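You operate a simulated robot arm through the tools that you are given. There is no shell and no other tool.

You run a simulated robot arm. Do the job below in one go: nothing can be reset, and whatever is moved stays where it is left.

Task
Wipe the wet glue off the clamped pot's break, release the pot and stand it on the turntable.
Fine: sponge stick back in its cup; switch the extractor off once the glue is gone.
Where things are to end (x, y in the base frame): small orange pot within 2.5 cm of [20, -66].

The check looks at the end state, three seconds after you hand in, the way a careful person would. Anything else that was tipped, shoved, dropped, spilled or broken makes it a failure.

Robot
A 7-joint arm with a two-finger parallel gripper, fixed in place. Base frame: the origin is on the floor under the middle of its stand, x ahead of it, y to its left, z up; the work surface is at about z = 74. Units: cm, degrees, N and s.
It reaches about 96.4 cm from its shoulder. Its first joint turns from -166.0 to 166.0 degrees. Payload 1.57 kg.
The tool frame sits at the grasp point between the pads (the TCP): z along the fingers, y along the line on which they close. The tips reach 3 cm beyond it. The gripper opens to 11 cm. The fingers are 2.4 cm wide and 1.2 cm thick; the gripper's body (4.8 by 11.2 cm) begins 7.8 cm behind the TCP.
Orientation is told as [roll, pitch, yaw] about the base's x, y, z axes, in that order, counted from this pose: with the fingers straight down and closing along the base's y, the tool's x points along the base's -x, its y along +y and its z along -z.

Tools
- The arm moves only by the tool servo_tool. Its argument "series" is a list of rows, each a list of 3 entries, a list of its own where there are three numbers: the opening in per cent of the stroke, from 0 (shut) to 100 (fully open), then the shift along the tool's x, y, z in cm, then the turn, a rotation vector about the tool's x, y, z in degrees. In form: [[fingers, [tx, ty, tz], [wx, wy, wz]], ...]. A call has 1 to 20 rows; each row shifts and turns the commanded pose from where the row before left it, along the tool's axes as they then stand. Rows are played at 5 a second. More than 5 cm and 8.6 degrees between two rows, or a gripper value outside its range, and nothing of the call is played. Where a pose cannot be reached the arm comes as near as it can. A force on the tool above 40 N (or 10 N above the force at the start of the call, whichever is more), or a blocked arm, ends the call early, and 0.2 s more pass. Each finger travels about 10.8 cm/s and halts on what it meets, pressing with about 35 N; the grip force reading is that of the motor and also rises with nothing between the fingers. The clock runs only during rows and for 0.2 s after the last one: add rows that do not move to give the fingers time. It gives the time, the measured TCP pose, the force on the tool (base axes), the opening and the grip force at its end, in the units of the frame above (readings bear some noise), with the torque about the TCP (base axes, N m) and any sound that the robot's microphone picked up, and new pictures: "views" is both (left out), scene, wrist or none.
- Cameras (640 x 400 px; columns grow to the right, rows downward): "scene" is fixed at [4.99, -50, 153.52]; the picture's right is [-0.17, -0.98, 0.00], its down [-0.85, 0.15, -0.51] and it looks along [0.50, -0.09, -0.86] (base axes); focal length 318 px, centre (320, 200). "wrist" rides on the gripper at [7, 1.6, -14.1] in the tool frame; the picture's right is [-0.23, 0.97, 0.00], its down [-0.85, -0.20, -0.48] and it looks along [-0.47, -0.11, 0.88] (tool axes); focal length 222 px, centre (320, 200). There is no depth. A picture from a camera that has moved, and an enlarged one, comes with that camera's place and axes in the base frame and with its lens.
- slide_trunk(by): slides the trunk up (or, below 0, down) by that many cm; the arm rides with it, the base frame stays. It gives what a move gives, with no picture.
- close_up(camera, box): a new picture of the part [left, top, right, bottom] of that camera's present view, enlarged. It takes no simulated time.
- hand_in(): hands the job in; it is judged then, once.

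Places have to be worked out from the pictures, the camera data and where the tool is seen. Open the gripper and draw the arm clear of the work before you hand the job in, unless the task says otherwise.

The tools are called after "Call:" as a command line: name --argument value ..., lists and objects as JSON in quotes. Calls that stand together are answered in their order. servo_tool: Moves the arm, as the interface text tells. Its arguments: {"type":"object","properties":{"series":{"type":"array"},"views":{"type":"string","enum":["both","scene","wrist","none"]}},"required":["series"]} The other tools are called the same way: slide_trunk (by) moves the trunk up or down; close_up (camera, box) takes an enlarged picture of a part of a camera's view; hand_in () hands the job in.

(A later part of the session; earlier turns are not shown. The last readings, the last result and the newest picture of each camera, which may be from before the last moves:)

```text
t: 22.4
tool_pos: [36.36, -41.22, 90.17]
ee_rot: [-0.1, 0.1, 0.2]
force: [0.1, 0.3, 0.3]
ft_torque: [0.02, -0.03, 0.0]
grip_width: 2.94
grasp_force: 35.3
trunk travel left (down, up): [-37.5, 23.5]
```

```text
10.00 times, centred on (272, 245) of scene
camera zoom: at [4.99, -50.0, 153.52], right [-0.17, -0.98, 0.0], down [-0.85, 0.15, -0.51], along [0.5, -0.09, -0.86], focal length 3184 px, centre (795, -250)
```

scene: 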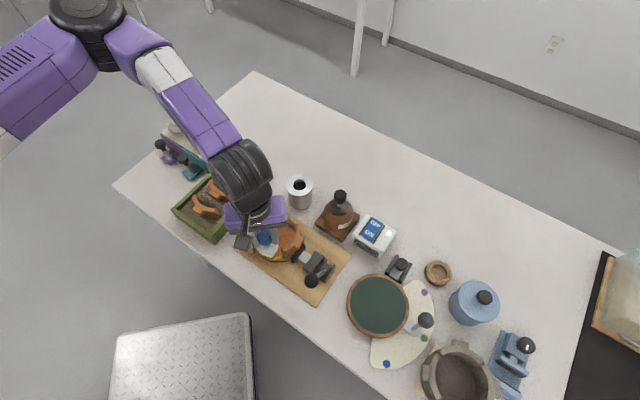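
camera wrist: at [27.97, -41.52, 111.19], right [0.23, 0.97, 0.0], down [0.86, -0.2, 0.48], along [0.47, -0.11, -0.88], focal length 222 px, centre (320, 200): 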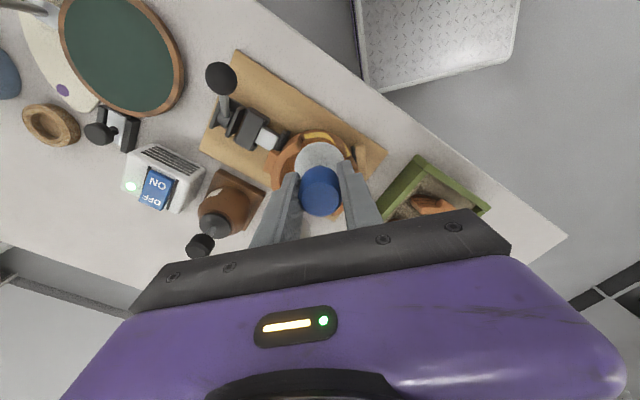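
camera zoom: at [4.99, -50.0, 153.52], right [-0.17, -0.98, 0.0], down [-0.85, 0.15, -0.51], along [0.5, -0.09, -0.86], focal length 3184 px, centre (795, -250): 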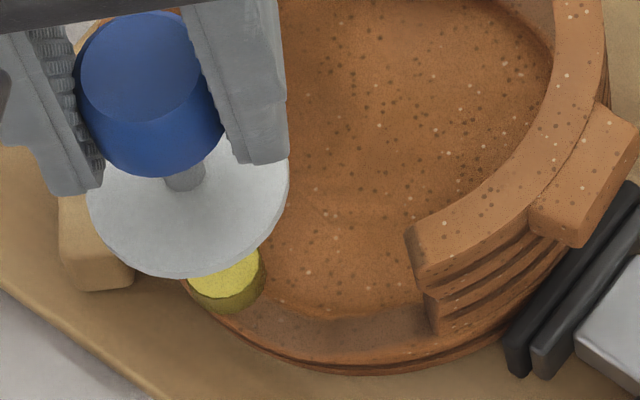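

The right segment is clean. I continue the sweep to the left end D, back once, and then rise to inspect.

Call:
servo_tool --series '[[0, [-0.4, 0.3, 0.02], [0, 0, 0]], [0, [-0.48, 0.33, 0.02], [0, 0, 0]], [0, [-0.48, 0.33, 0.02], [0, 0, 0]], [0, [-0.48, 0.33, 0.02], [0, 0, 0]], [0, [0, 0, 0], [0, 0, 0]], [0, [0.48, -0.33, 0], [0, 0, 0]], [0, [0.48, -0.33, 0], [0, 0, 0]], [0, [0.48, -0.33, 0], [0, 0, 0]], [0, [0, 0, 0], [0, 0, 0]]]' --views "none"

Call:
servo_tool --series '[[0, [0, 0, -3], [0, 0, 0]], [0, [0, 0, -3], [0, 0, 0]], [0, [0, 0, -4], [0, 0, 0]], [0, [-4, -1.0, 0], [0, 0, 0]], [0, [-4, -1.0, 0], [0, 0, 0]], [0, [-4, -1.0, 0], [0, 0, 0]], [0, [0, 0, 0], [0, 0, 0]]]' --views "both"

Call:
close_up --camera "scene" --box '[245, 205, 310, 265]'

Call:
close_up --camera "wrist" --box '[260, 0, 430, 120]'

```text
t: 24.4
tool_pos: [36.69, -40.78, 90.15]
ee_rot: [-0.1, 0.0, 0.1]
force: [-0.8, -0.6, 0.2]
ft_torque: [-0.05, 0.01, 0.01]
grip_width: 2.94
grasp_force: 35.1
trunk travel left (down, up): [-37.5, 23.5]
```

```text
t: 26.0
tool_pos: [48.99, -43.83, 100.03]
ee_rot: [-0.1, 0.1, 0.1]
force: [0.3, 0.2, -0.6]
ft_torque: [0.04, 0.02, -0.01]
grip_width: 2.91
grasp_force: 34.4
trunk travel left (down, up): [-37.5, 23.5]
camera wrist: at [42.0, -42.29, 114.28], right [0.23, 0.97, 0.0], down [0.86, -0.2, 0.48], along [0.47, -0.11, -0.88], focal length 222 px, centre (320, 200)
```

scene: 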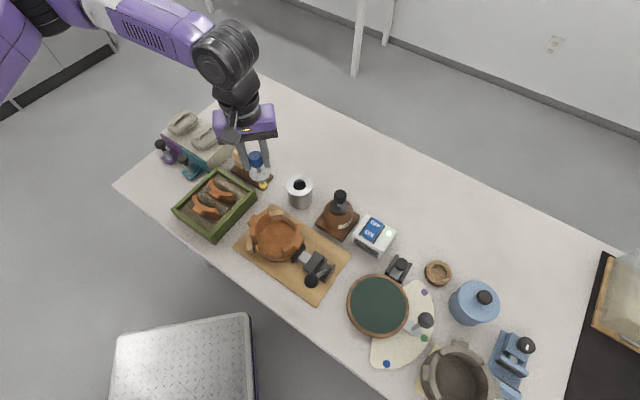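
wrist: 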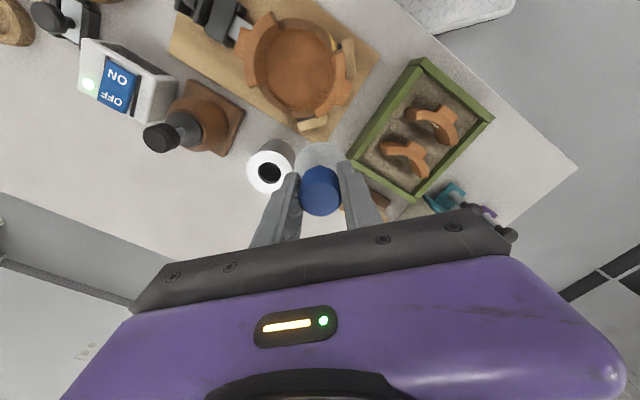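

```text
6.67 times, centred on (278, 235) of scene
camera zoom: at [4.99, -50.0, 153.52], right [-0.17, -0.98, 0.0], down [-0.85, 0.15, -0.51], along [0.5, -0.09, -0.86], focal length 2123 px, centre (603, -33)
```

zoom: 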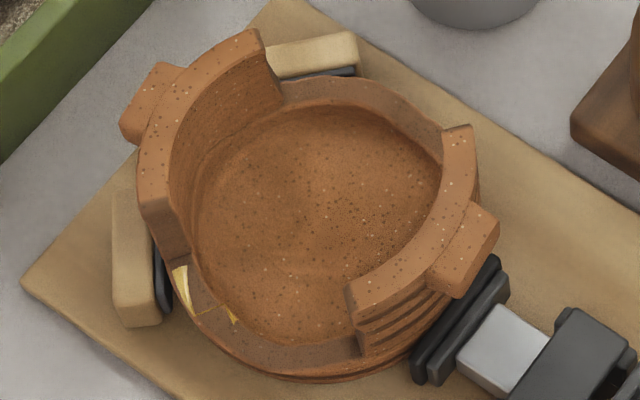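

```text
3.33 times, centred on (345, 60) of wrist
camera zoom: at [42.0, -42.29, 114.28], right [0.23, 0.97, 0.0], down [0.86, -0.2, 0.48], along [0.47, -0.11, -0.88], focal length 740 px, centre (237, 667)
```

zoom: 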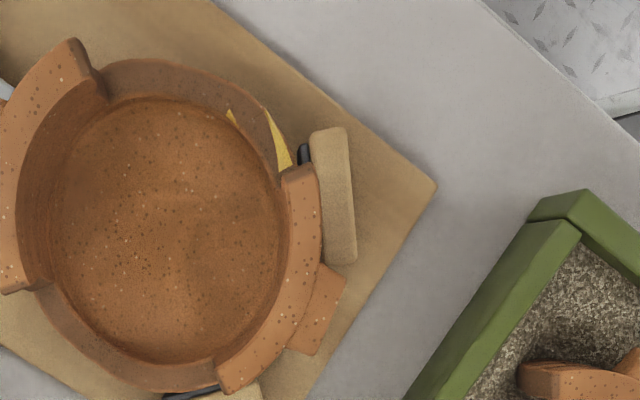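

Small remnants remain at about (36.8,-41.25) and (38.0,-39.6), where the sponge was slightly too high. I return there and go 0.7 cm lower.

Call:
servo_tool --series '[[0, [3.05, 0.65, 0], [0, 0, 0]], [0, [3.05, 0.65, 0], [0, 0, 0]], [0, [3.05, 0.65, 0], [0, 0, 0]], [0, [3.05, 0.65, 0], [0, 0, 0]], [0, [0, 0, 3], [0, 0, 0]], [0, [0, 0, 3], [0, 0, 0]], [0, [0, 0, 3], [0, 0, 0]], [0, [0, 0, 0.8], [0, 0, 0]], [0, [0, 0, 0], [0, 0, 0]]]' --views "none"

Call:
servo_tool --series '[[0, [0, 0, 0.3], [0, 0, 0]], [0, [0, 0, 0.2], [0, 0, 0]], [0, [0, 0, 0], [0, 0, 0]]]' --views "none"

Call:
close_up --camera "scene" --box '[245, 215, 300, 265]'

```text
t: 28.0
tool_pos: [36.51, -41.32, 90.23]
ee_rot: [-0.1, 0.1, 0.1]
force: [-0.3, 0.2, 0.1]
ft_torque: [0.01, 0.02, -0.01]
grip_width: 2.92
grasp_force: 35.5
trunk travel left (down, up): [-37.5, 23.5]
```

```text
t: 28.8
tool_pos: [36.52, -41.29, 89.69]
ee_rot: [-0.1, 0.0, 0.1]
force: [-0.7, 0.4, -0.9]
ft_torque: [-0.01, -0.04, 0.0]
grip_width: 2.91
grasp_force: 35.4
trunk travel left (down, up): [-37.5, 23.5]
```

```text
8.00 times, centred on (272, 240) of scene
camera zoom: at [4.99, -50.0, 153.52], right [-0.17, -0.98, 0.0], down [-0.85, 0.15, -0.51], along [0.5, -0.09, -0.86], focal length 2547 px, centre (700, -120)
```

zoom: 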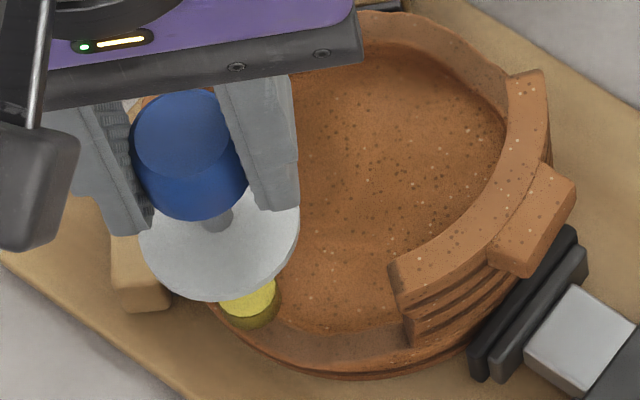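

No force; I sweep over the inner corner and then out to the left end and back at this lower height.

Call:
servo_tool --series '[[0, [-0.3, -0.1, 0.1], [0, 0, 0]], [0, [0, 0, 0], [0, 0, 0]], [0, [-0.3, 0.5, 0], [0, 0, 0]], [0, [-0.4, 0.5, 0], [0, 0, 0]], [0, [-0.4, 0.5, 0], [0, 0, 0]], [0, [-0.3, 0.3, 0], [0, 0, 0]], [0, [0, 0, 0], [0, 0, 0]]]' --views "none"

Call:
close_up --camera "scene" --box '[245, 215, 300, 265]'

```text
t: 30.4
tool_pos: [38.31, -39.59, 89.63]
ee_rot: [-0.1, 0.1, 0.0]
force: [-0.3, 0.5, -1.2]
ft_torque: [0.01, 0.02, 0.0]
grip_width: 2.94
grasp_force: 34.9
trunk travel left (down, up): [-37.5, 23.5]
```

```text
8.00 times, centred on (272, 240) of scene
camera zoom: at [4.99, -50.0, 153.52], right [-0.17, -0.98, 0.0], down [-0.85, 0.15, -0.51], along [0.5, -0.09, -0.86], focal length 2547 px, centre (700, -120)
```

zoom: 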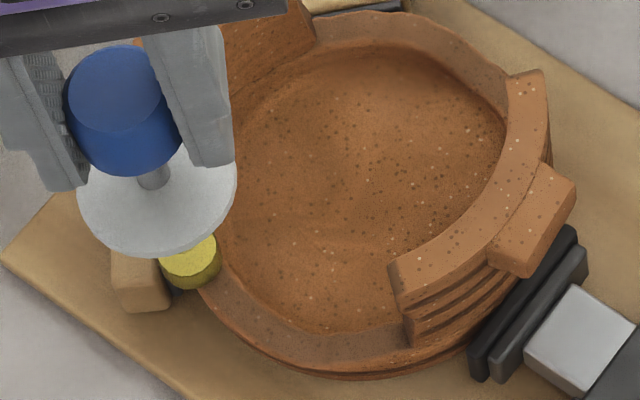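

The C corner is clean. I do a small extra jiggle at D, slightly lower, then lift away and inspect.

Call:
servo_tool --series '[[0, [0.3, 0.2, 0.15], [0, 0, 0]], [0, [-0.4, 0.1, 0], [0, 0, 0]], [0, [0.5, -0.5, 0], [0, 0, 0]], [0, [0.5, -0.5, 0], [0, 0, 0]], [0, [0, 0, -3], [0, 0, 0]], [0, [0, 0, -4], [0, 0, 0]], [0, [0, 0, -4], [0, 0, 0]], [0, [-4, -1.0, 0], [0, 0, 0]], [0, [-4, -1.0, 0], [0, 0, 0]], [0, [-4, -1.0, 0], [0, 0, 0]], [0, [0, 0, 0], [0, 0, 0]]]' --views "both"

Call:
close_up --camera "scene" --box '[245, 205, 310, 265]'

Call:
close_up --camera "wrist" --box '[230, 0, 370, 130]'

```text
t: 32.8
tool_pos: [49.37, -43.31, 100.48]
ee_rot: [0.0, 0.1, 0.1]
force: [0.1, 0.3, -0.2]
ft_torque: [-0.02, -0.01, -0.01]
grip_width: 2.95
grasp_force: 35.1
trunk travel left (down, up): [-37.5, 23.5]
camera wrist: at [42.36, -41.78, 114.65], right [0.23, 0.97, 0.0], down [0.86, -0.2, 0.48], along [0.47, -0.11, -0.88], focal length 222 px, centre (320, 200)
```

scene: 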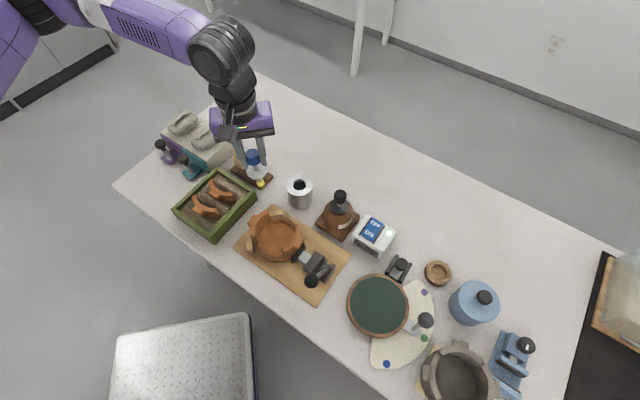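
wrist: 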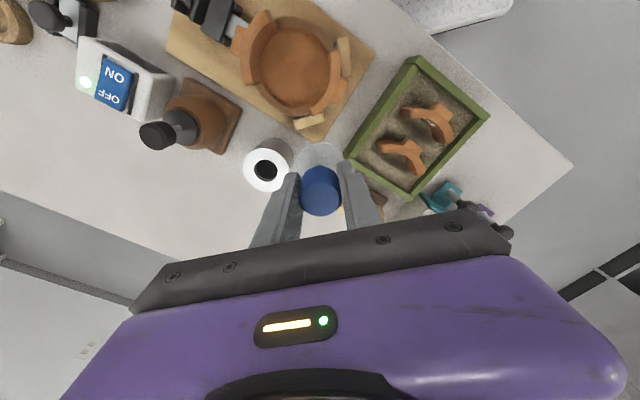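

```text
6.67 times, centred on (278, 235) of scene
camera zoom: at [4.99, -50.0, 153.52], right [-0.17, -0.98, 0.0], down [-0.85, 0.15, -0.51], along [0.5, -0.09, -0.86], focal length 2123 px, centre (603, -33)
```

zoom: 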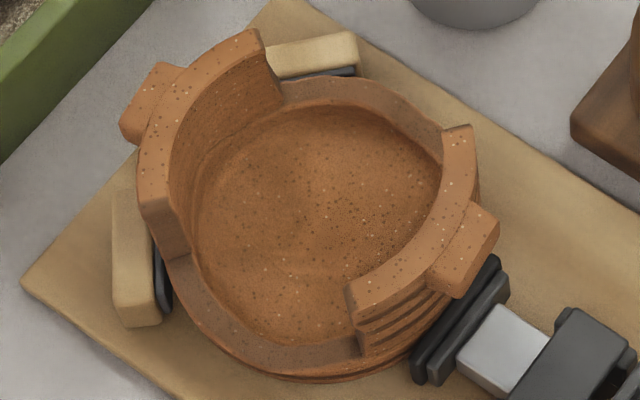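

```text
3.08 times, centred on (300, 65) of wrist
camera zoom: at [42.36, -41.78, 114.65], right [0.23, 0.97, 0.0], down [0.86, -0.2, 0.48], along [0.47, -0.11, -0.88], focal length 684 px, centre (382, 615)
```

zoom: 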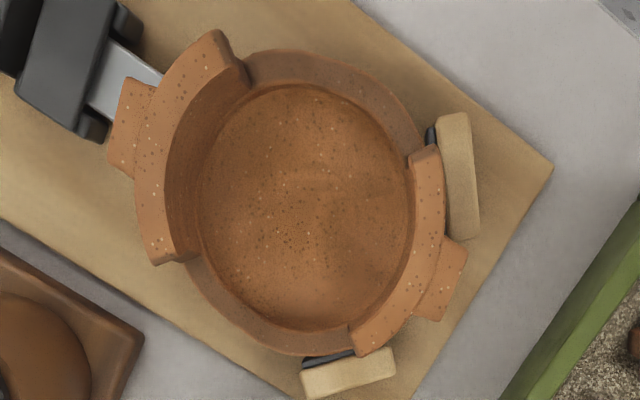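

All glue is gone on both breaks. Now I carry the stick back above its cup.

Call:
servo_tool --series '[[0, [-1.09, -3.16, 0], [0, 0, 0]], [0, [-1.09, -3.16, 0], [0, 0, 0]], [0, [-1.09, -3.16, 0], [0, 0, 0]], [0, [0, 0, 0], [0, 0, 0]], [0, [0, 0, 0], [0, 0, 0]]]' --views "both"

Call:
close_up --camera "scene" --box '[265, 120, 335, 215]'

Call:
close_up --camera "wrist" --box '[270, 100, 370, 220]'

```text
t: 34.0
tool_pos: [52.62, -52.69, 100.36]
ee_rot: [-0.1, 0.1, 0.2]
force: [0.7, -0.9, -1.1]
ft_torque: [-0.02, -0.03, -0.02]
grip_width: 2.94
grasp_force: 35.0
trunk travel left (down, up): [-37.5, 23.5]
camera wrist: at [45.58, -51.1, 114.58], right [0.23, 0.97, 0.0], down [0.86, -0.2, 0.48], along [0.47, -0.11, -0.88], focal length 222 px, centre (320, 200)
```

scene: 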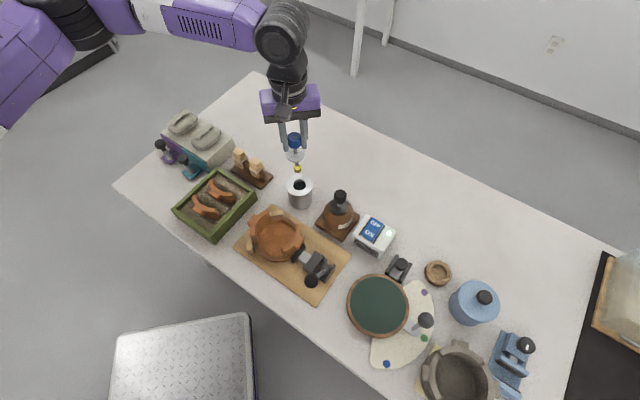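
wrist: 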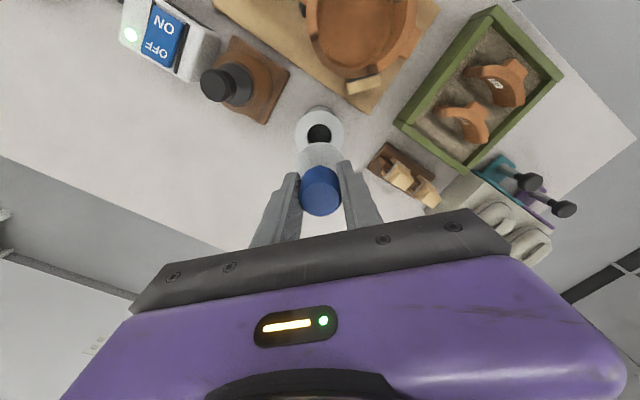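

```text
4.21 times, centred on (300, 168) of scene
camera zoom: at [4.99, -50.0, 153.52], right [-0.17, -0.98, 0.0], down [-0.85, 0.15, -0.51], along [0.5, -0.09, -0.86], focal length 1341 px, centre (404, 337)
```

zoom: 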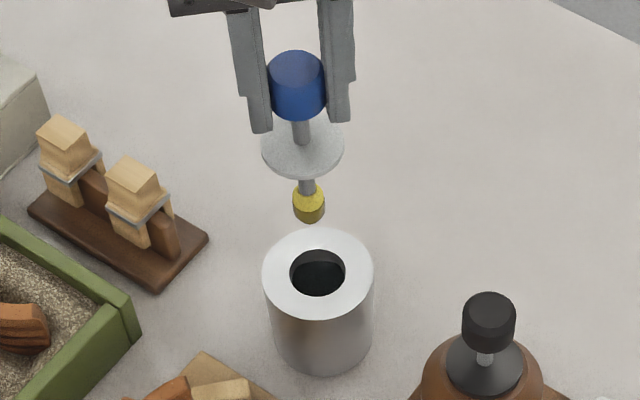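

```text
3.33 times, centred on (320, 160) of wrist
camera zoom: at [45.58, -51.1, 114.58], right [0.23, 0.97, 0.0], down [0.86, -0.2, 0.48], along [0.47, -0.11, -0.88], focal length 740 px, centre (320, 333)
```

zoom: 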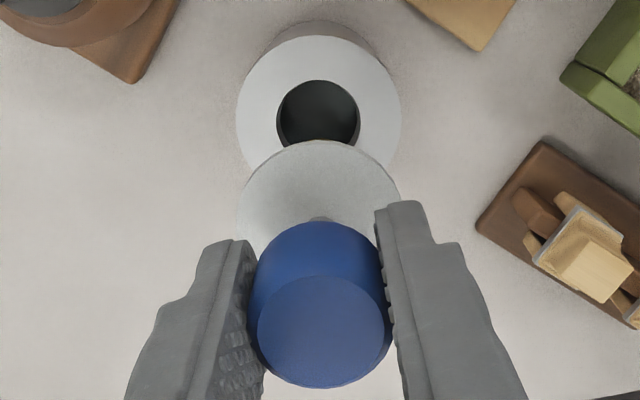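

The stick is aligned over the cup hole (cup at about (52.5,-52.8)). I lower it back in.

Call:
servo_tool --series '[[0, [0.05, -0.1, 3], [0, 0, 0]], [0, [0, 0, 3], [0, 0, 0]], [0, [0, 0, 3], [0, 0, 0]], [0, [0, 0, 2], [0, 0, 0]], [0, [0, 0, 1], [0, 0, 0]], [0, [0, 0, 0.3], [0, 0, 0]], [0, [0, 0, 0], [0, 0, 0]]]' --views "none"

Call:
close_up --camera "scene" --box '[265, 150, 335, 215]'

```text
t: 35.6
tool_pos: [52.51, -53.0, 88.1]
ee_rot: [-0.1, 0.1, 0.1]
force: [0.4, 0.0, -0.2]
ft_torque: [0.01, 0.03, 0.0]
grip_width: 2.92
grasp_force: 35.3
trunk travel left (down, up): [-37.5, 23.5]
```

```text
6.15 times, centred on (300, 182) of scene
camera zoom: at [4.99, -50.0, 153.52], right [-0.17, -0.98, 0.0], down [-0.85, 0.15, -0.51], along [0.5, -0.09, -0.86], focal length 1960 px, centre (443, 308)
```

zoom: 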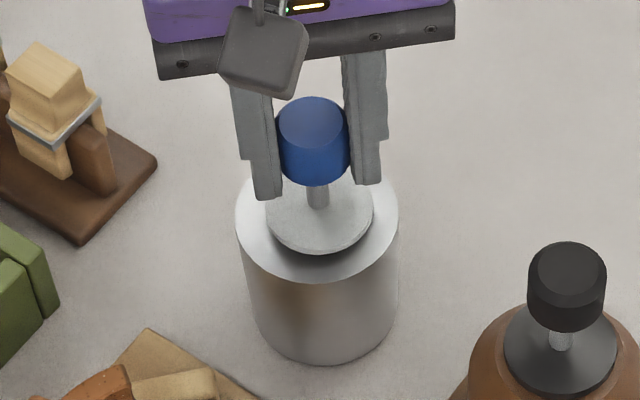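

Almost seated; I lower the last 0.2–0.3 cm and watch the force.

Call:
servo_tool --series '[[0, [0, 0, 0.15], [0, 0, 0]], [0, [0, 0, 0.1], [0, 0, 0]], [0, [0, 0, 0], [0, 0, 0]]]' --views "none"

```text
t: 36.4
tool_pos: [52.63, -52.99, 87.88]
ee_rot: [-0.1, 0.1, 0.1]
force: [0.6, -0.5, -0.9]
ft_torque: [0.01, 0.01, 0.02]
grip_width: 2.93
grasp_force: 34.7
trunk travel left (down, up): [-37.5, 23.5]
```

The height matches the original grip height (87.88). I open the fingers and rise straight up.

Call:
servo_tool --series '[[30, [0, 0, 0], [0, 0, 0]], [60, [0, 0, 0], [0, 0, 0]], [60, [0, 0, 0], [0, 0, 0]], [60, [0, 0, -2], [0, 0, 0]], [60, [0, 0, -3], [0, 0, 0]], [60, [0, 0, -4], [0, 0, 0]], [60, [0, 0, -4], [0, 0, 0]], [60, [0, 0, 0], [0, 0, 0]]]' --views "both"

Call:
close_up --camera "scene" --box '[265, 150, 335, 215]'

```text
t: 38.2
tool_pos: [52.59, -52.72, 100.99]
ee_rot: [-0.1, 0.1, 0.1]
force: [0.0, 0.3, 0.4]
ft_torque: [0.02, 0.02, -0.01]
grip_width: 6.56
grasp_force: 0.0
trunk travel left (down, up): [-37.5, 23.5]
camera wrist: at [45.53, -51.1, 115.14], right [0.23, 0.97, 0.0], down [0.86, -0.2, 0.48], along [0.47, -0.11, -0.88], focal length 222 px, centre (320, 200)
```

scene: 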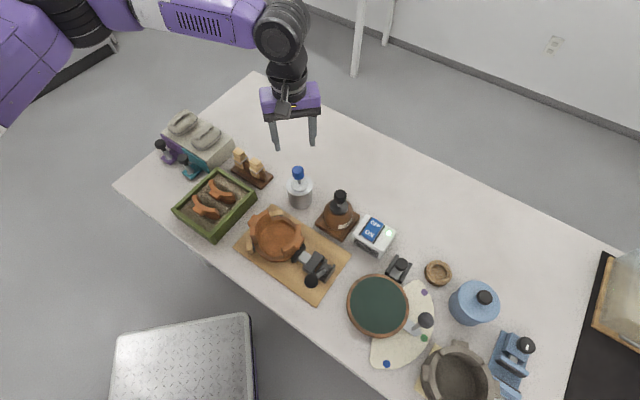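
wrist: 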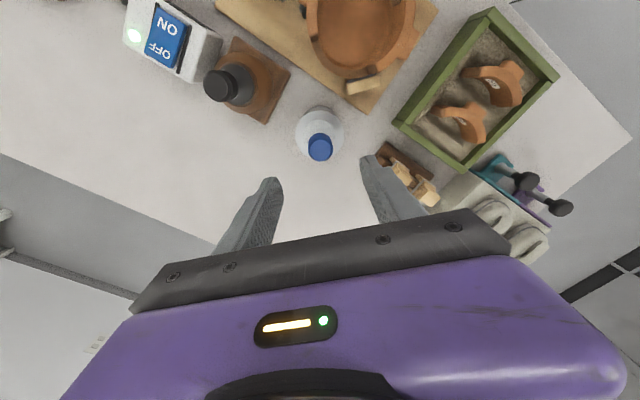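

```text
6.15 times, centred on (300, 182) of scene
camera zoom: at [4.99, -50.0, 153.52], right [-0.17, -0.98, 0.0], down [-0.85, 0.15, -0.51], along [0.5, -0.09, -0.86], focal length 1960 px, centre (443, 308)
```

zoom: 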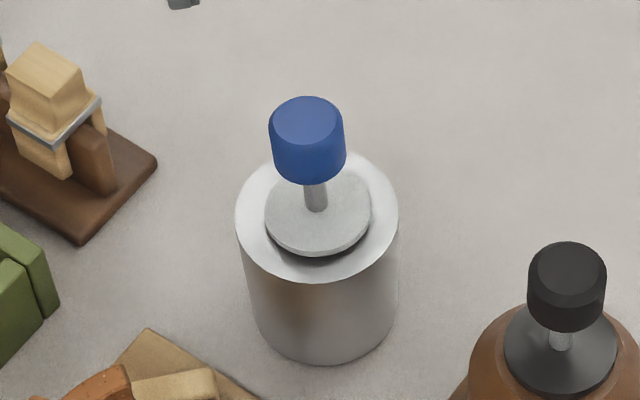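

The stick is seated as at the start. Next the extractor: the raised OFF end is at about (38,-70.2,81.5). I close the fingers, move above it and yaw 45° so the fingertips fit between the rails.

Call:
servo_tool --series '[[0, [2.43, -2.93, 0], [0, 0, 0]], [0, [2.43, -2.93, 0], [0, 0, 0]], [0, [2.43, -2.93, 0], [0, 0, 0]], [0, [2.43, -2.93, 0], [0, 0, 0]], [0, [2.43, -2.93, 0], [0, 0, 0]], [0, [2.43, -2.93, 0], [0, 0, 0]], [0, [0, 0, 0], [0, 0, 7.5]], [0, [0, 0, 0], [0, 0, 7.5]], [0, [0, 0, 0], [0, 0, 7.5]], [0, [0, 0, 0], [0, 0, 7.5]], [0, [0, 0, 0], [0, 0, 7.5]], [0, [0, 0, 0], [0, 0, 7.5]], [0, [0, 0, 3], [0, 0, 0]], [0, [0, 0, 3], [0, 0, 0]], [0, [0, 0, 0], [0, 0, 0]]]' --views "both"

Call:
close_up --camera "scene" --box '[335, 180, 425, 270]'

Call:
close_up --camera "wrist" --box '[240, 80, 400, 220]'

```text
t: 41.4
tool_pos: [38.02, -70.55, 95.01]
ee_rot: [0.0, 0.0, -45.0]
force: [0.0, -0.2, 0.3]
ft_torque: [0.0, 0.0, -0.02]
grip_width: 0.0
grasp_force: 21.4
trunk travel left (down, up): [-37.5, 23.5]
camera wrist: at [34.18, -64.47, 109.19], right [0.85, 0.53, 0.0], down [0.46, -0.74, 0.48], along [0.25, -0.41, -0.88], focal length 222 px, centre (320, 200)
```

scene: 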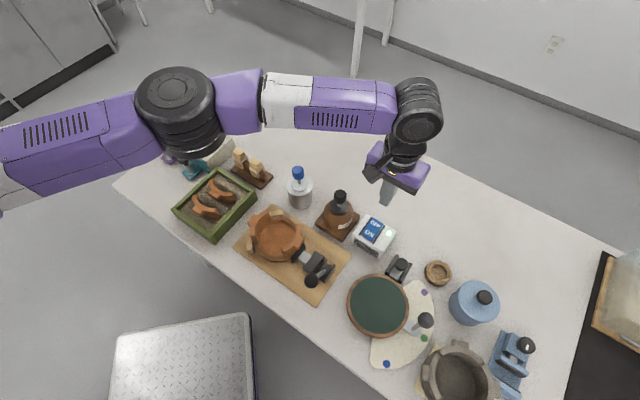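
wrist: 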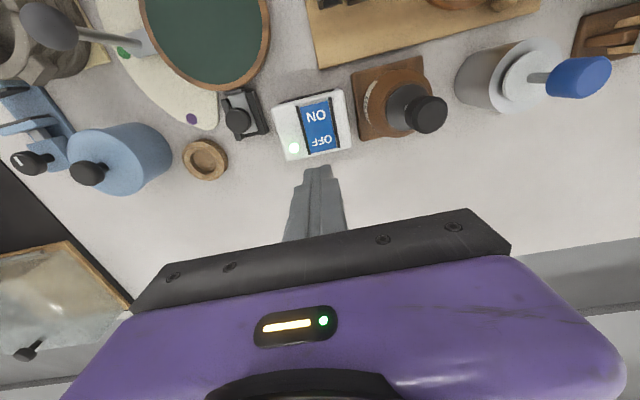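

```text
4.44 times, centred on (380, 225) of scene
camera zoom: at [4.99, -50.0, 153.52], right [-0.17, -0.98, 0.0], down [-0.85, 0.15, -0.51], along [0.5, -0.09, -0.86], focal length 1415 px, centre (53, 89)
```

zoom: 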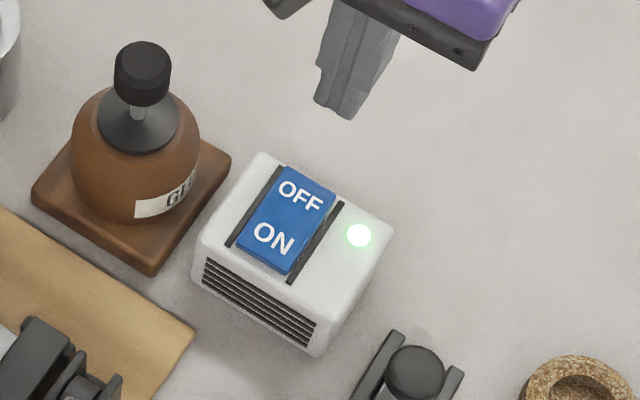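

```text
2.86 times, centred on (320, 150) of wrist
camera zoom: at [34.18, -64.47, 109.19], right [0.85, 0.53, 0.0], down [0.46, -0.74, 0.48], along [0.25, -0.41, -0.88], focal length 635 px, centre (320, 343)
```

zoom: 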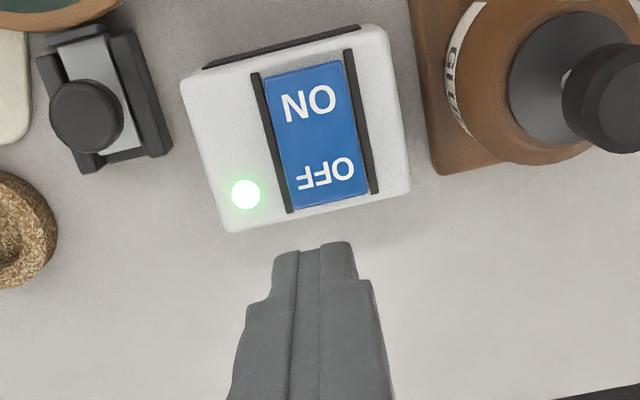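

The TCP is over the OFF end (needs a 0.24 cm lateral shift). I descend to just above the rocker, then press in small steps.

Call:
servo_tool --series '[[0, [0, 0.24, 3], [0, 0, 0]], [0, [0, 0, 3], [0, 0, 0]], [0, [0, 0, 2.6], [0, 0, 0]], [0, [0, 0, 0], [0, 0, 0]]]' --views "none"

Call:
close_up --camera "scene" --box '[335, 190, 415, 260]'

Call:
close_up --camera "wrist" --box '[240, 80, 400, 220]'

```text
t: 42.4
tool_pos: [38.34, -70.42, 86.37]
ee_rot: [0.0, 0.0, -45.0]
force: [-0.4, 0.3, 0.1]
ft_torque: [0.01, -0.03, 0.01]
grip_width: 0.0
grasp_force: 21.3
trunk travel left (down, up): [-37.5, 23.5]
```

```text
5.71 times, centred on (375, 225) of scene
camera zoom: at [4.99, -50.0, 153.52], right [-0.17, -0.98, 0.0], down [-0.85, 0.15, -0.51], along [0.5, -0.09, -0.86], focal length 1820 px, centre (6, 57)
```

zoom: 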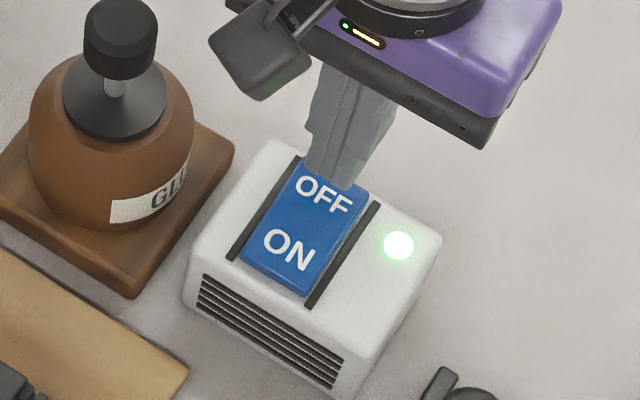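

```text
2.86 times, centred on (320, 150) of wrist
camera zoom: at [34.49, -64.35, 100.65], right [0.85, 0.53, 0.0], down [0.46, -0.74, 0.48], along [0.25, -0.41, -0.88], focal length 635 px, centre (320, 343)
```

zoom: 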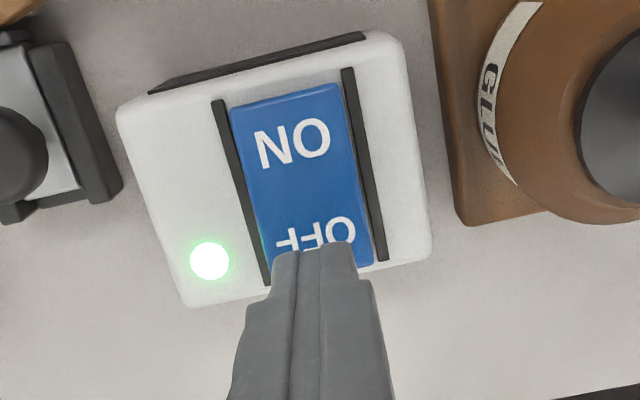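

The fingertips are centred between the rails just above OFF. I press down in small steps.

Call:
servo_tool --series '[[0, [0, 0, 0.6], [0, 0, 0]], [0, [0, 0, 0.6], [0, 0, 0]], [0, [0, 0, 0.4], [0, 0, 0]], [0, [0, 0, 0], [0, 0, 0]]]' --views "none"

Call:
servo_tool --series '[[0, [0, 0, 0.3], [0, 0, 0]], [0, [0, 0, 0.2], [0, 0, 0]], [0, [0, 0, 0], [0, 0, 0]]]' --views "none"

Call:
close_up --camera "scene" --box '[335, 190, 415, 260]'

```text
t: 43.4
tool_pos: [38.25, -70.35, 84.91]
ee_rot: [-0.1, 0.0, -45.0]
force: [0.4, -0.1, -0.5]
ft_torque: [-0.02, -0.01, -0.01]
grip_width: 0.0
grasp_force: 21.3
trunk travel left (down, up): [-37.5, 23.5]
```

```text
t: 44.2
tool_pos: [38.32, -70.3, 84.36]
ee_rot: [-0.2, 0.0, -44.9]
force: [0.4, -0.8, 0.1]
ft_torque: [0.0, -0.01, -0.01]
grip_width: 0.0
grasp_force: 20.8
trunk travel left (down, up): [-37.5, 23.5]
heard: click
```

```text
5.71 times, centred on (375, 225) of scene
camera zoom: at [4.99, -50.0, 153.52], right [-0.17, -0.98, 0.0], down [-0.85, 0.15, -0.51], along [0.5, -0.09, -0.86], focal length 1820 px, centre (6, 57)
```

zoom: 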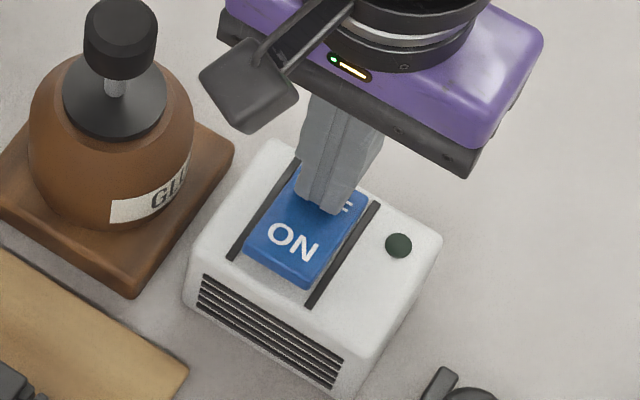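

Click heard and the lamp went dark: the extractor is off. I rise and move to the front side of the clamp lever's knob to look and refine.

Call:
servo_tool --series '[[0, [0, 0, -2], [0, 0, 0]], [0, [0, 0, -4], [0, 0, 0]], [0, [0, 0, -4], [0, 0, 0]], [0, [0, 0, -4], [0, 0, 0]], [0, [4.3, 0.69, 0], [0, 0, 0]], [0, [4.3, 0.69, 0], [0, 0, 0]], [0, [4.3, 0.69, 0], [0, 0, 0]], [0, [4.3, 0.69, 0], [0, 0, 0]], [0, [4.3, 0.69, 0], [0, 0, 0]], [0, [4.3, 0.69, 0], [0, 0, 0]], [0, [0, 0, 0], [0, 0, 0]]]' --views "both"

Call:
close_up --camera "scene" --box '[280, 230, 360, 310]'

Call:
close_up --camera "wrist" --box '[240, 80, 400, 220]'

```text
t: 46.6
tool_pos: [22.96, -49.17, 98.04]
ee_rot: [0.0, 0.0, -45.0]
force: [0.4, 0.2, -0.5]
ft_torque: [0.03, 0.0, 0.03]
grip_width: 0.01
grasp_force: 20.9
trunk travel left (down, up): [-37.5, 23.5]
camera wrist: at [19.1, -43.17, 112.26], right [0.85, 0.53, 0.0], down [0.47, -0.74, 0.48], along [0.25, -0.41, -0.88], focal length 222 px, centre (320, 200)
```

scene: 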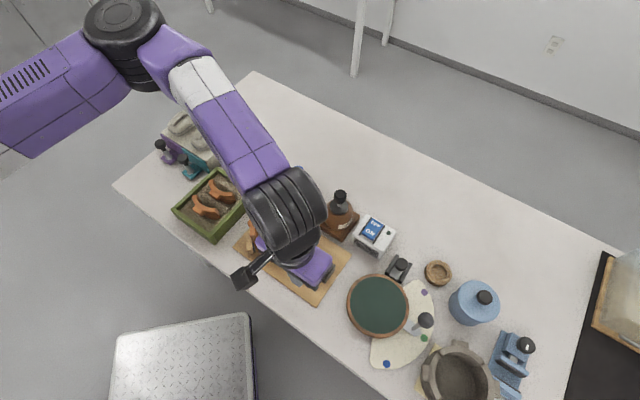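
wrist: 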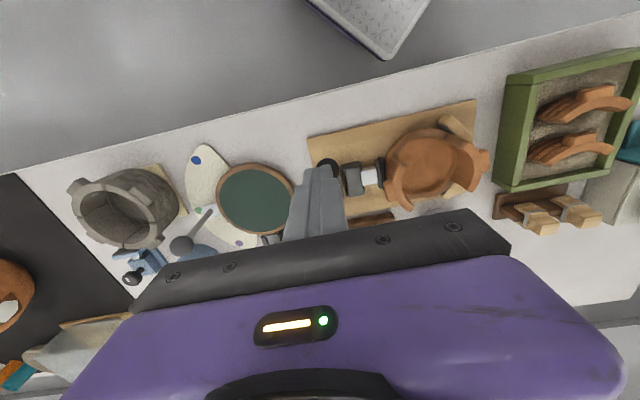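

```text
5.00 times, centred on (320, 270) of scene
camera zoom: at [4.99, -50.0, 153.52], right [-0.17, -0.98, 0.0], down [-0.85, 0.15, -0.51], along [0.5, -0.09, -0.86], focal length 1592 px, centre (320, -150)
```

zoom: 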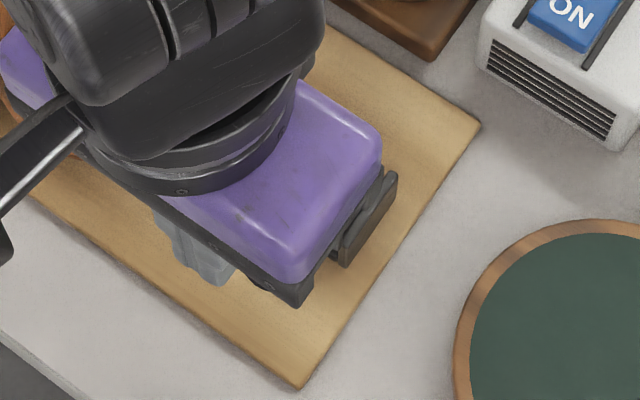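

```text
2.86 times, centred on (320, 150) of wrist
camera zoom: at [19.1, -43.17, 112.26], right [0.85, 0.53, 0.0], down [0.47, -0.74, 0.48], along [0.25, -0.41, -0.88], focal length 635 px, centre (320, 343)
```

zoom: 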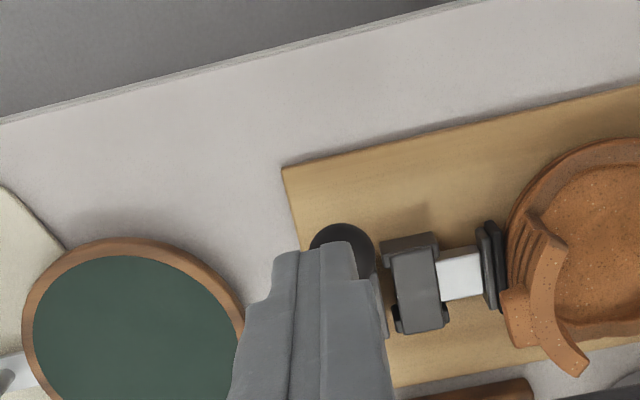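

Knob refined at about (25.7,-51.8,83.8); the closed fingers stand 1 cm clear on its front side. I descend beside it.

Call:
servo_tool --series '[[0, [0, 0, 3.2], [0, 0, 0]], [0, [0, 0, 3.2], [0, 0, 0]], [0, [0, 0, 3.2], [0, 0, 0]], [0, [0, 0, 3.0], [0, 0, 0]], [0, [0, 0, 0], [0, 0, 0]]]' --views "wrist"

Call:
close_up --camera "wrist" --box '[240, 80, 400, 220]'

```text
t: 47.8
tool_pos: [23.14, -49.09, 85.68]
ee_rot: [-0.1, 0.1, -45.0]
force: [-0.4, 0.4, -0.6]
ft_torque: [0.0, 0.01, 0.02]
grip_width: 0.0
grasp_force: 21.4
trunk travel left (down, up): [-37.5, 23.5]
camera wrist: at [19.21, -43.15, 99.78], right [0.85, 0.53, 0.0], down [0.46, -0.74, 0.48], along [0.25, -0.41, -0.88], focal length 222 px, centre (320, 200)
```

wrist: 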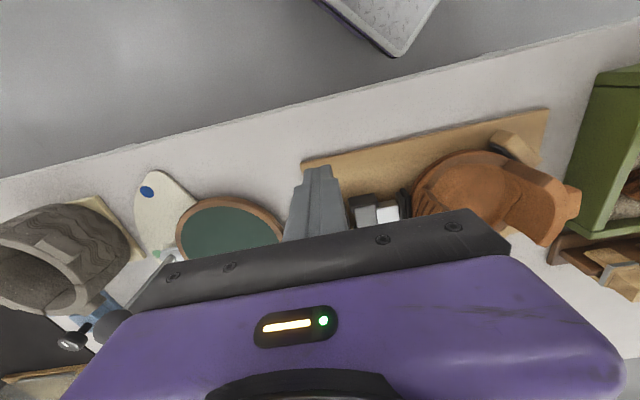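

```text
2.86 times, centred on (320, 150) of wrist
camera zoom: at [19.21, -43.15, 99.78], right [0.85, 0.53, 0.0], down [0.46, -0.74, 0.48], along [0.25, -0.41, -0.88], focal length 635 px, centre (320, 343)
```

zoom: 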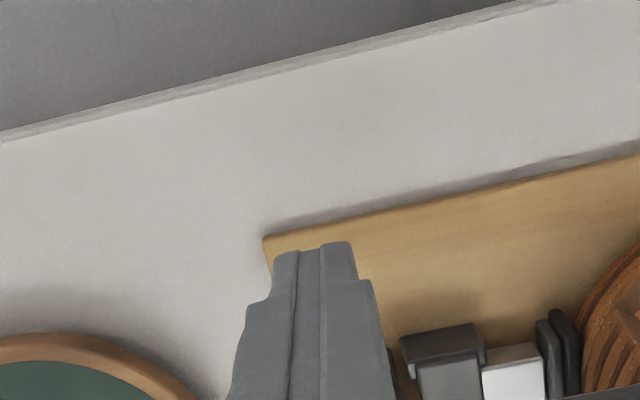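

I start pushing the knob toward the back (away from the front lean), in small steps following its arc, and read the force.

Call:
servo_tool --series '[[0, [-0.5, 0, 0], [0, 0, 0]], [0, [-0.5, 0, 0], [0, 0, 0]], [0, [-0.5, 0, -0.1], [0, 0, 0]], [0, [-0.5, 0, -0.2], [0, 0, 0]], [0, [0, 0, 0], [0, 0, 0]]]' --views "both"

Call:
close_up --camera "wrist" --box '[240, 80, 400, 220]'

```text
t: 49.0
tool_pos: [24.37, -50.46, 85.95]
ee_rot: [-0.1, 0.0, -44.8]
force: [-1.3, 1.2, 1.0]
ft_torque: [0.0, 0.0, -0.02]
grip_width: 0.01
grasp_force: 21.3
trunk travel left (down, up): [-37.5, 23.5]
camera wrist: at [20.5, -44.44, 100.1], right [0.85, 0.53, 0.0], down [0.46, -0.74, 0.48], along [0.25, -0.41, -0.88], focal length 222 px, centre (320, 200)
```

scene: 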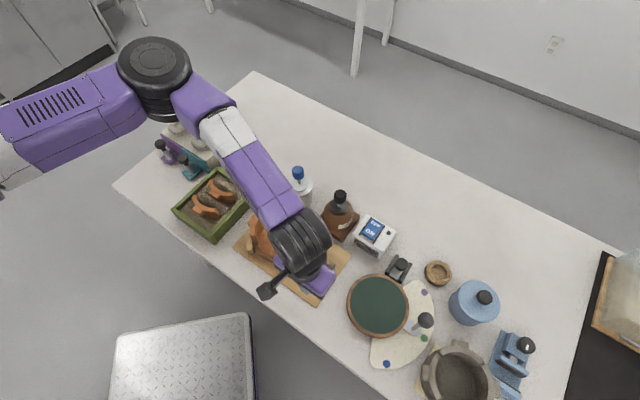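
wrist: 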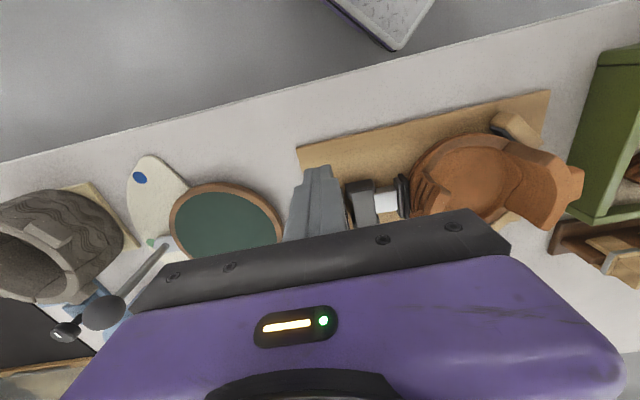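

```text
2.86 times, centred on (320, 150) of wrist
camera zoom: at [20.5, -44.44, 100.1], right [0.85, 0.53, 0.0], down [0.46, -0.74, 0.48], along [0.25, -0.41, -0.88], focal length 635 px, centre (320, 343)
```

zoom: 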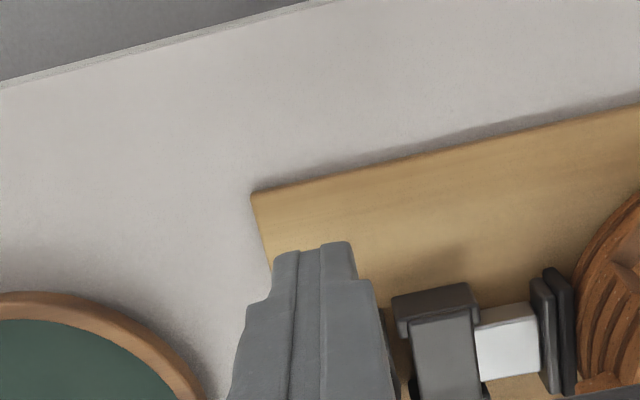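

The lever moves with under 2 N. I continue pushing along the arc up to vertical.

Call:
servo_tool --series '[[0, [-0.65, 0, -0.3], [0, 0, 0]], [0, [-0.65, 0, -0.3], [0, 0, 0]], [0, [-0.7, 0, -0.25], [0, 0, 0]], [0, [-0.7, 0, -0.2], [0, 0, 0]], [0, [-0.7, 0, -0.15], [0, 0, 0]], [0, [-0.7, 0, -0.1], [0, 0, 0]], [0, [0, 0, 0], [0, 0, 0]]]' --views "both"

Call:
close_up --camera "wrist" --box '[240, 80, 450, 240]'

Call:
close_up --camera "scene" --box '[270, 220, 360, 310]'

```text
t: 50.6
tool_pos: [27.2, -53.36, 87.36]
ee_rot: [-0.1, 0.0, -44.9]
force: [-0.3, 0.2, -1.0]
ft_torque: [0.01, 0.0, -0.01]
grip_width: 0.0
grasp_force: 20.7
trunk travel left (down, up): [-37.5, 23.5]
camera wrist: at [23.42, -47.39, 101.44], right [0.85, 0.53, 0.0], down [0.46, -0.74, 0.48], along [0.25, -0.41, -0.88], focal length 222 px, centre (320, 200)
```

scene: 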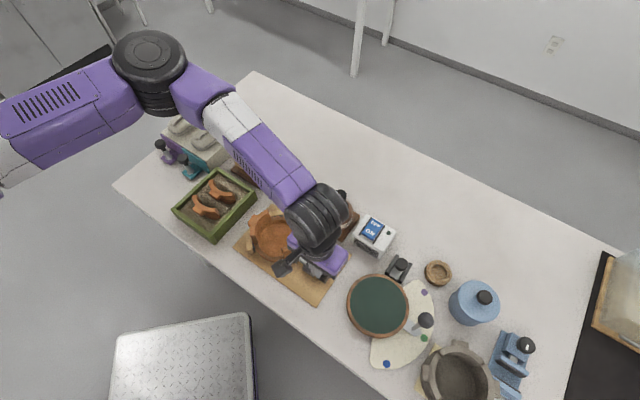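
wrist: 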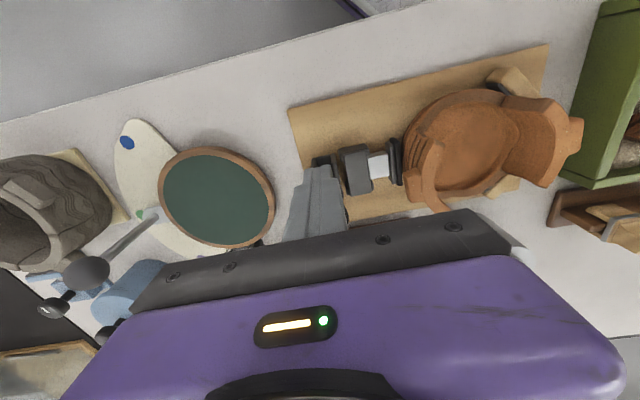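

```text
2.50 times, centred on (345, 160) of wrist
camera zoom: at [23.42, -47.39, 101.44], right [0.85, 0.53, 0.0], down [0.46, -0.74, 0.48], along [0.25, -0.41, -0.88], focal length 555 px, centre (258, 300)
```

zoom: 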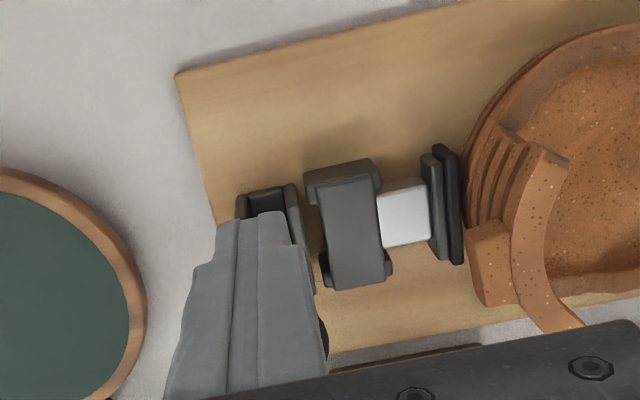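

```text
4.44 times, centred on (315, 265) of scene
camera zoom: at [4.99, -50.0, 153.52], right [-0.17, -0.98, 0.0], down [-0.85, 0.15, -0.51], along [0.5, -0.09, -0.86], focal length 1415 px, centre (342, -89)
```

zoom: 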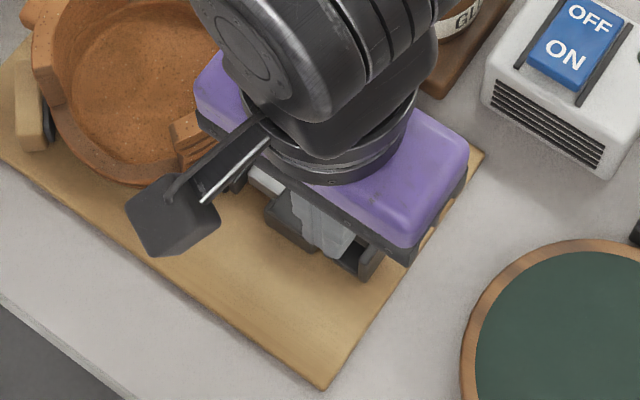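

The pad is beginning to back away from the pot. I continue pushing the lever over to the far side.

Call:
servo_tool --series '[[0, [-0.7, 0, 0], [0, 0, 0]], [0, [-0.7, 0, 0.1], [0, 0, 0]], [0, [-0.7, 0, 0.15], [0, 0, 0]], [0, [-0.7, 0, 0.25], [0, 0, 0]], [0, [-0.7, 0, 0.3], [0, 0, 0]], [0, [-0.7, 0, 0.35], [0, 0, 0]], [0, [0, 0, 0], [0, 0, 0]]]' --views "both"

Call:
close_up --camera "wrist" --box '[240, 60, 450, 220]'

```text
t: 52.2
tool_pos: [30.04, -56.4, 86.19]
ee_rot: [0.0, 0.0, -45.0]
force: [1.0, 0.8, -0.6]
ft_torque: [-0.01, -0.03, -0.03]
grip_width: 0.0
grasp_force: 21.7
trunk travel left (down, up): [-37.5, 23.5]
camera wrist: at [26.3, -50.37, 100.28], right [0.85, 0.53, 0.0], down [0.46, -0.74, 0.48], along [0.25, -0.41, -0.88], focal length 222 px, centre (320, 200)
```

scene: 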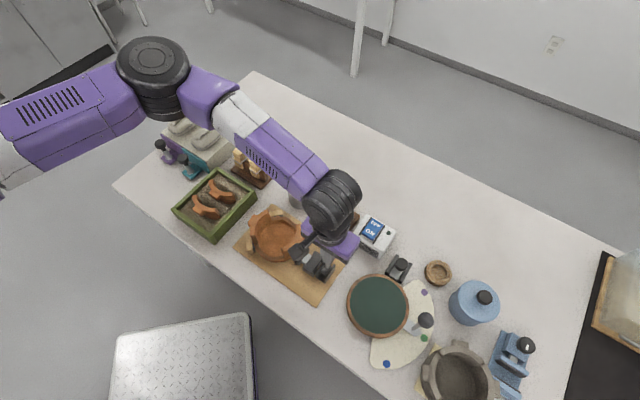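
wrist: 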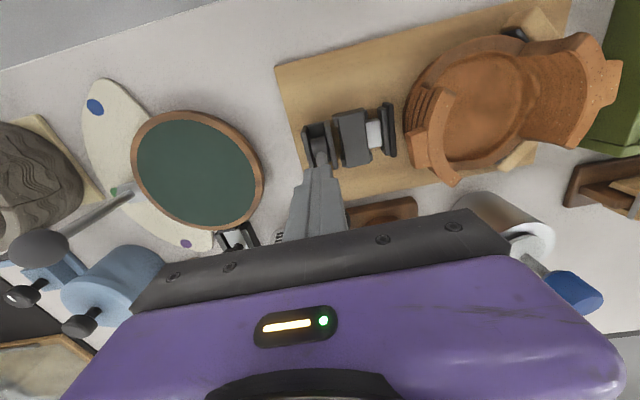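

```text
2.50 times, centred on (345, 140) of wrist
camera zoom: at [26.3, -50.37, 100.28], right [0.85, 0.53, 0.0], down [0.46, -0.74, 0.48], along [0.25, -0.41, -0.88], focal length 555 px, centre (258, 350)
```

zoom: 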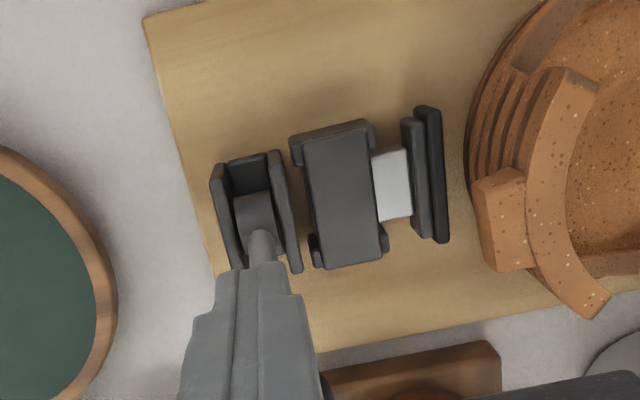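

The pad has clearly retracted from the pot. I push a little further to bring the lever fully to its released end.

Call:
servo_tool --series '[[0, [-0.5, 0, 0.3], [0, 0, 0]], [0, [-0.5, 0, 0.35], [0, 0, 0]], [0, [-0.5, 0, 0.4], [0, 0, 0]], [0, [0, 0, 0], [0, 0, 0]]]' --views "wrist"

Call:
close_up --camera "wrist" --box '[240, 60, 450, 220]'

Call:
close_up --camera "scene" --box '[270, 220, 360, 310]'

```text
t: 53.2
tool_pos: [31.12, -57.4, 85.09]
ee_rot: [-0.1, 0.2, -45.0]
force: [-3.0, 12.9, 14.1]
ft_torque: [0.31, -0.07, 0.06]
grip_width: 0.02
grasp_force: 21.4
trunk travel left (down, up): [-37.5, 23.5]
camera wrist: at [27.26, -51.4, 99.31], right [0.85, 0.53, 0.0], down [0.46, -0.75, 0.48], along [0.25, -0.41, -0.88], focal length 222 px, centre (320, 200)
```

wrist: 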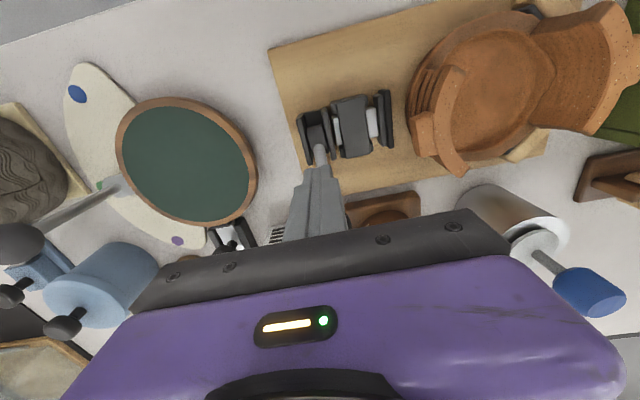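

```text
2.50 times, centred on (345, 140) of wrist
camera zoom: at [27.26, -51.4, 99.31], right [0.85, 0.53, 0.0], down [0.46, -0.75, 0.48], along [0.25, -0.41, -0.88], focal length 555 px, centre (258, 350)
```

zoom: 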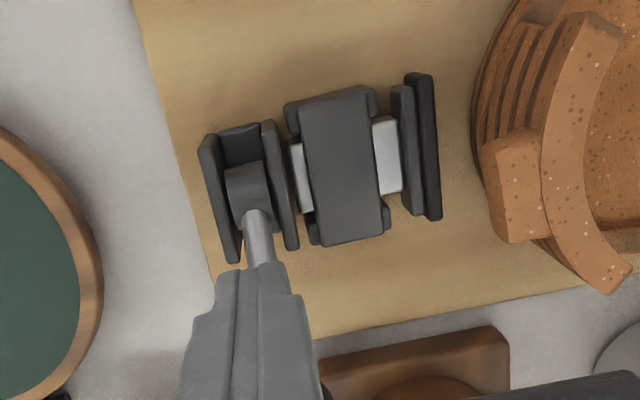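

```text
4.44 times, centred on (315, 265) of scene
camera zoom: at [4.99, -50.0, 153.52], right [-0.17, -0.98, 0.0], down [-0.85, 0.15, -0.51], along [0.5, -0.09, -0.86], focal length 1415 px, centre (342, -89)
```

zoom: 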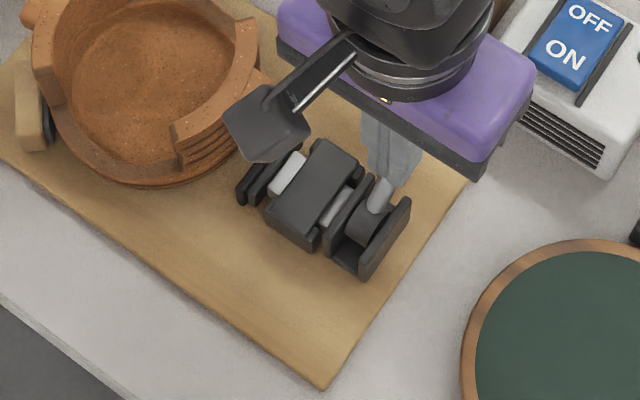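

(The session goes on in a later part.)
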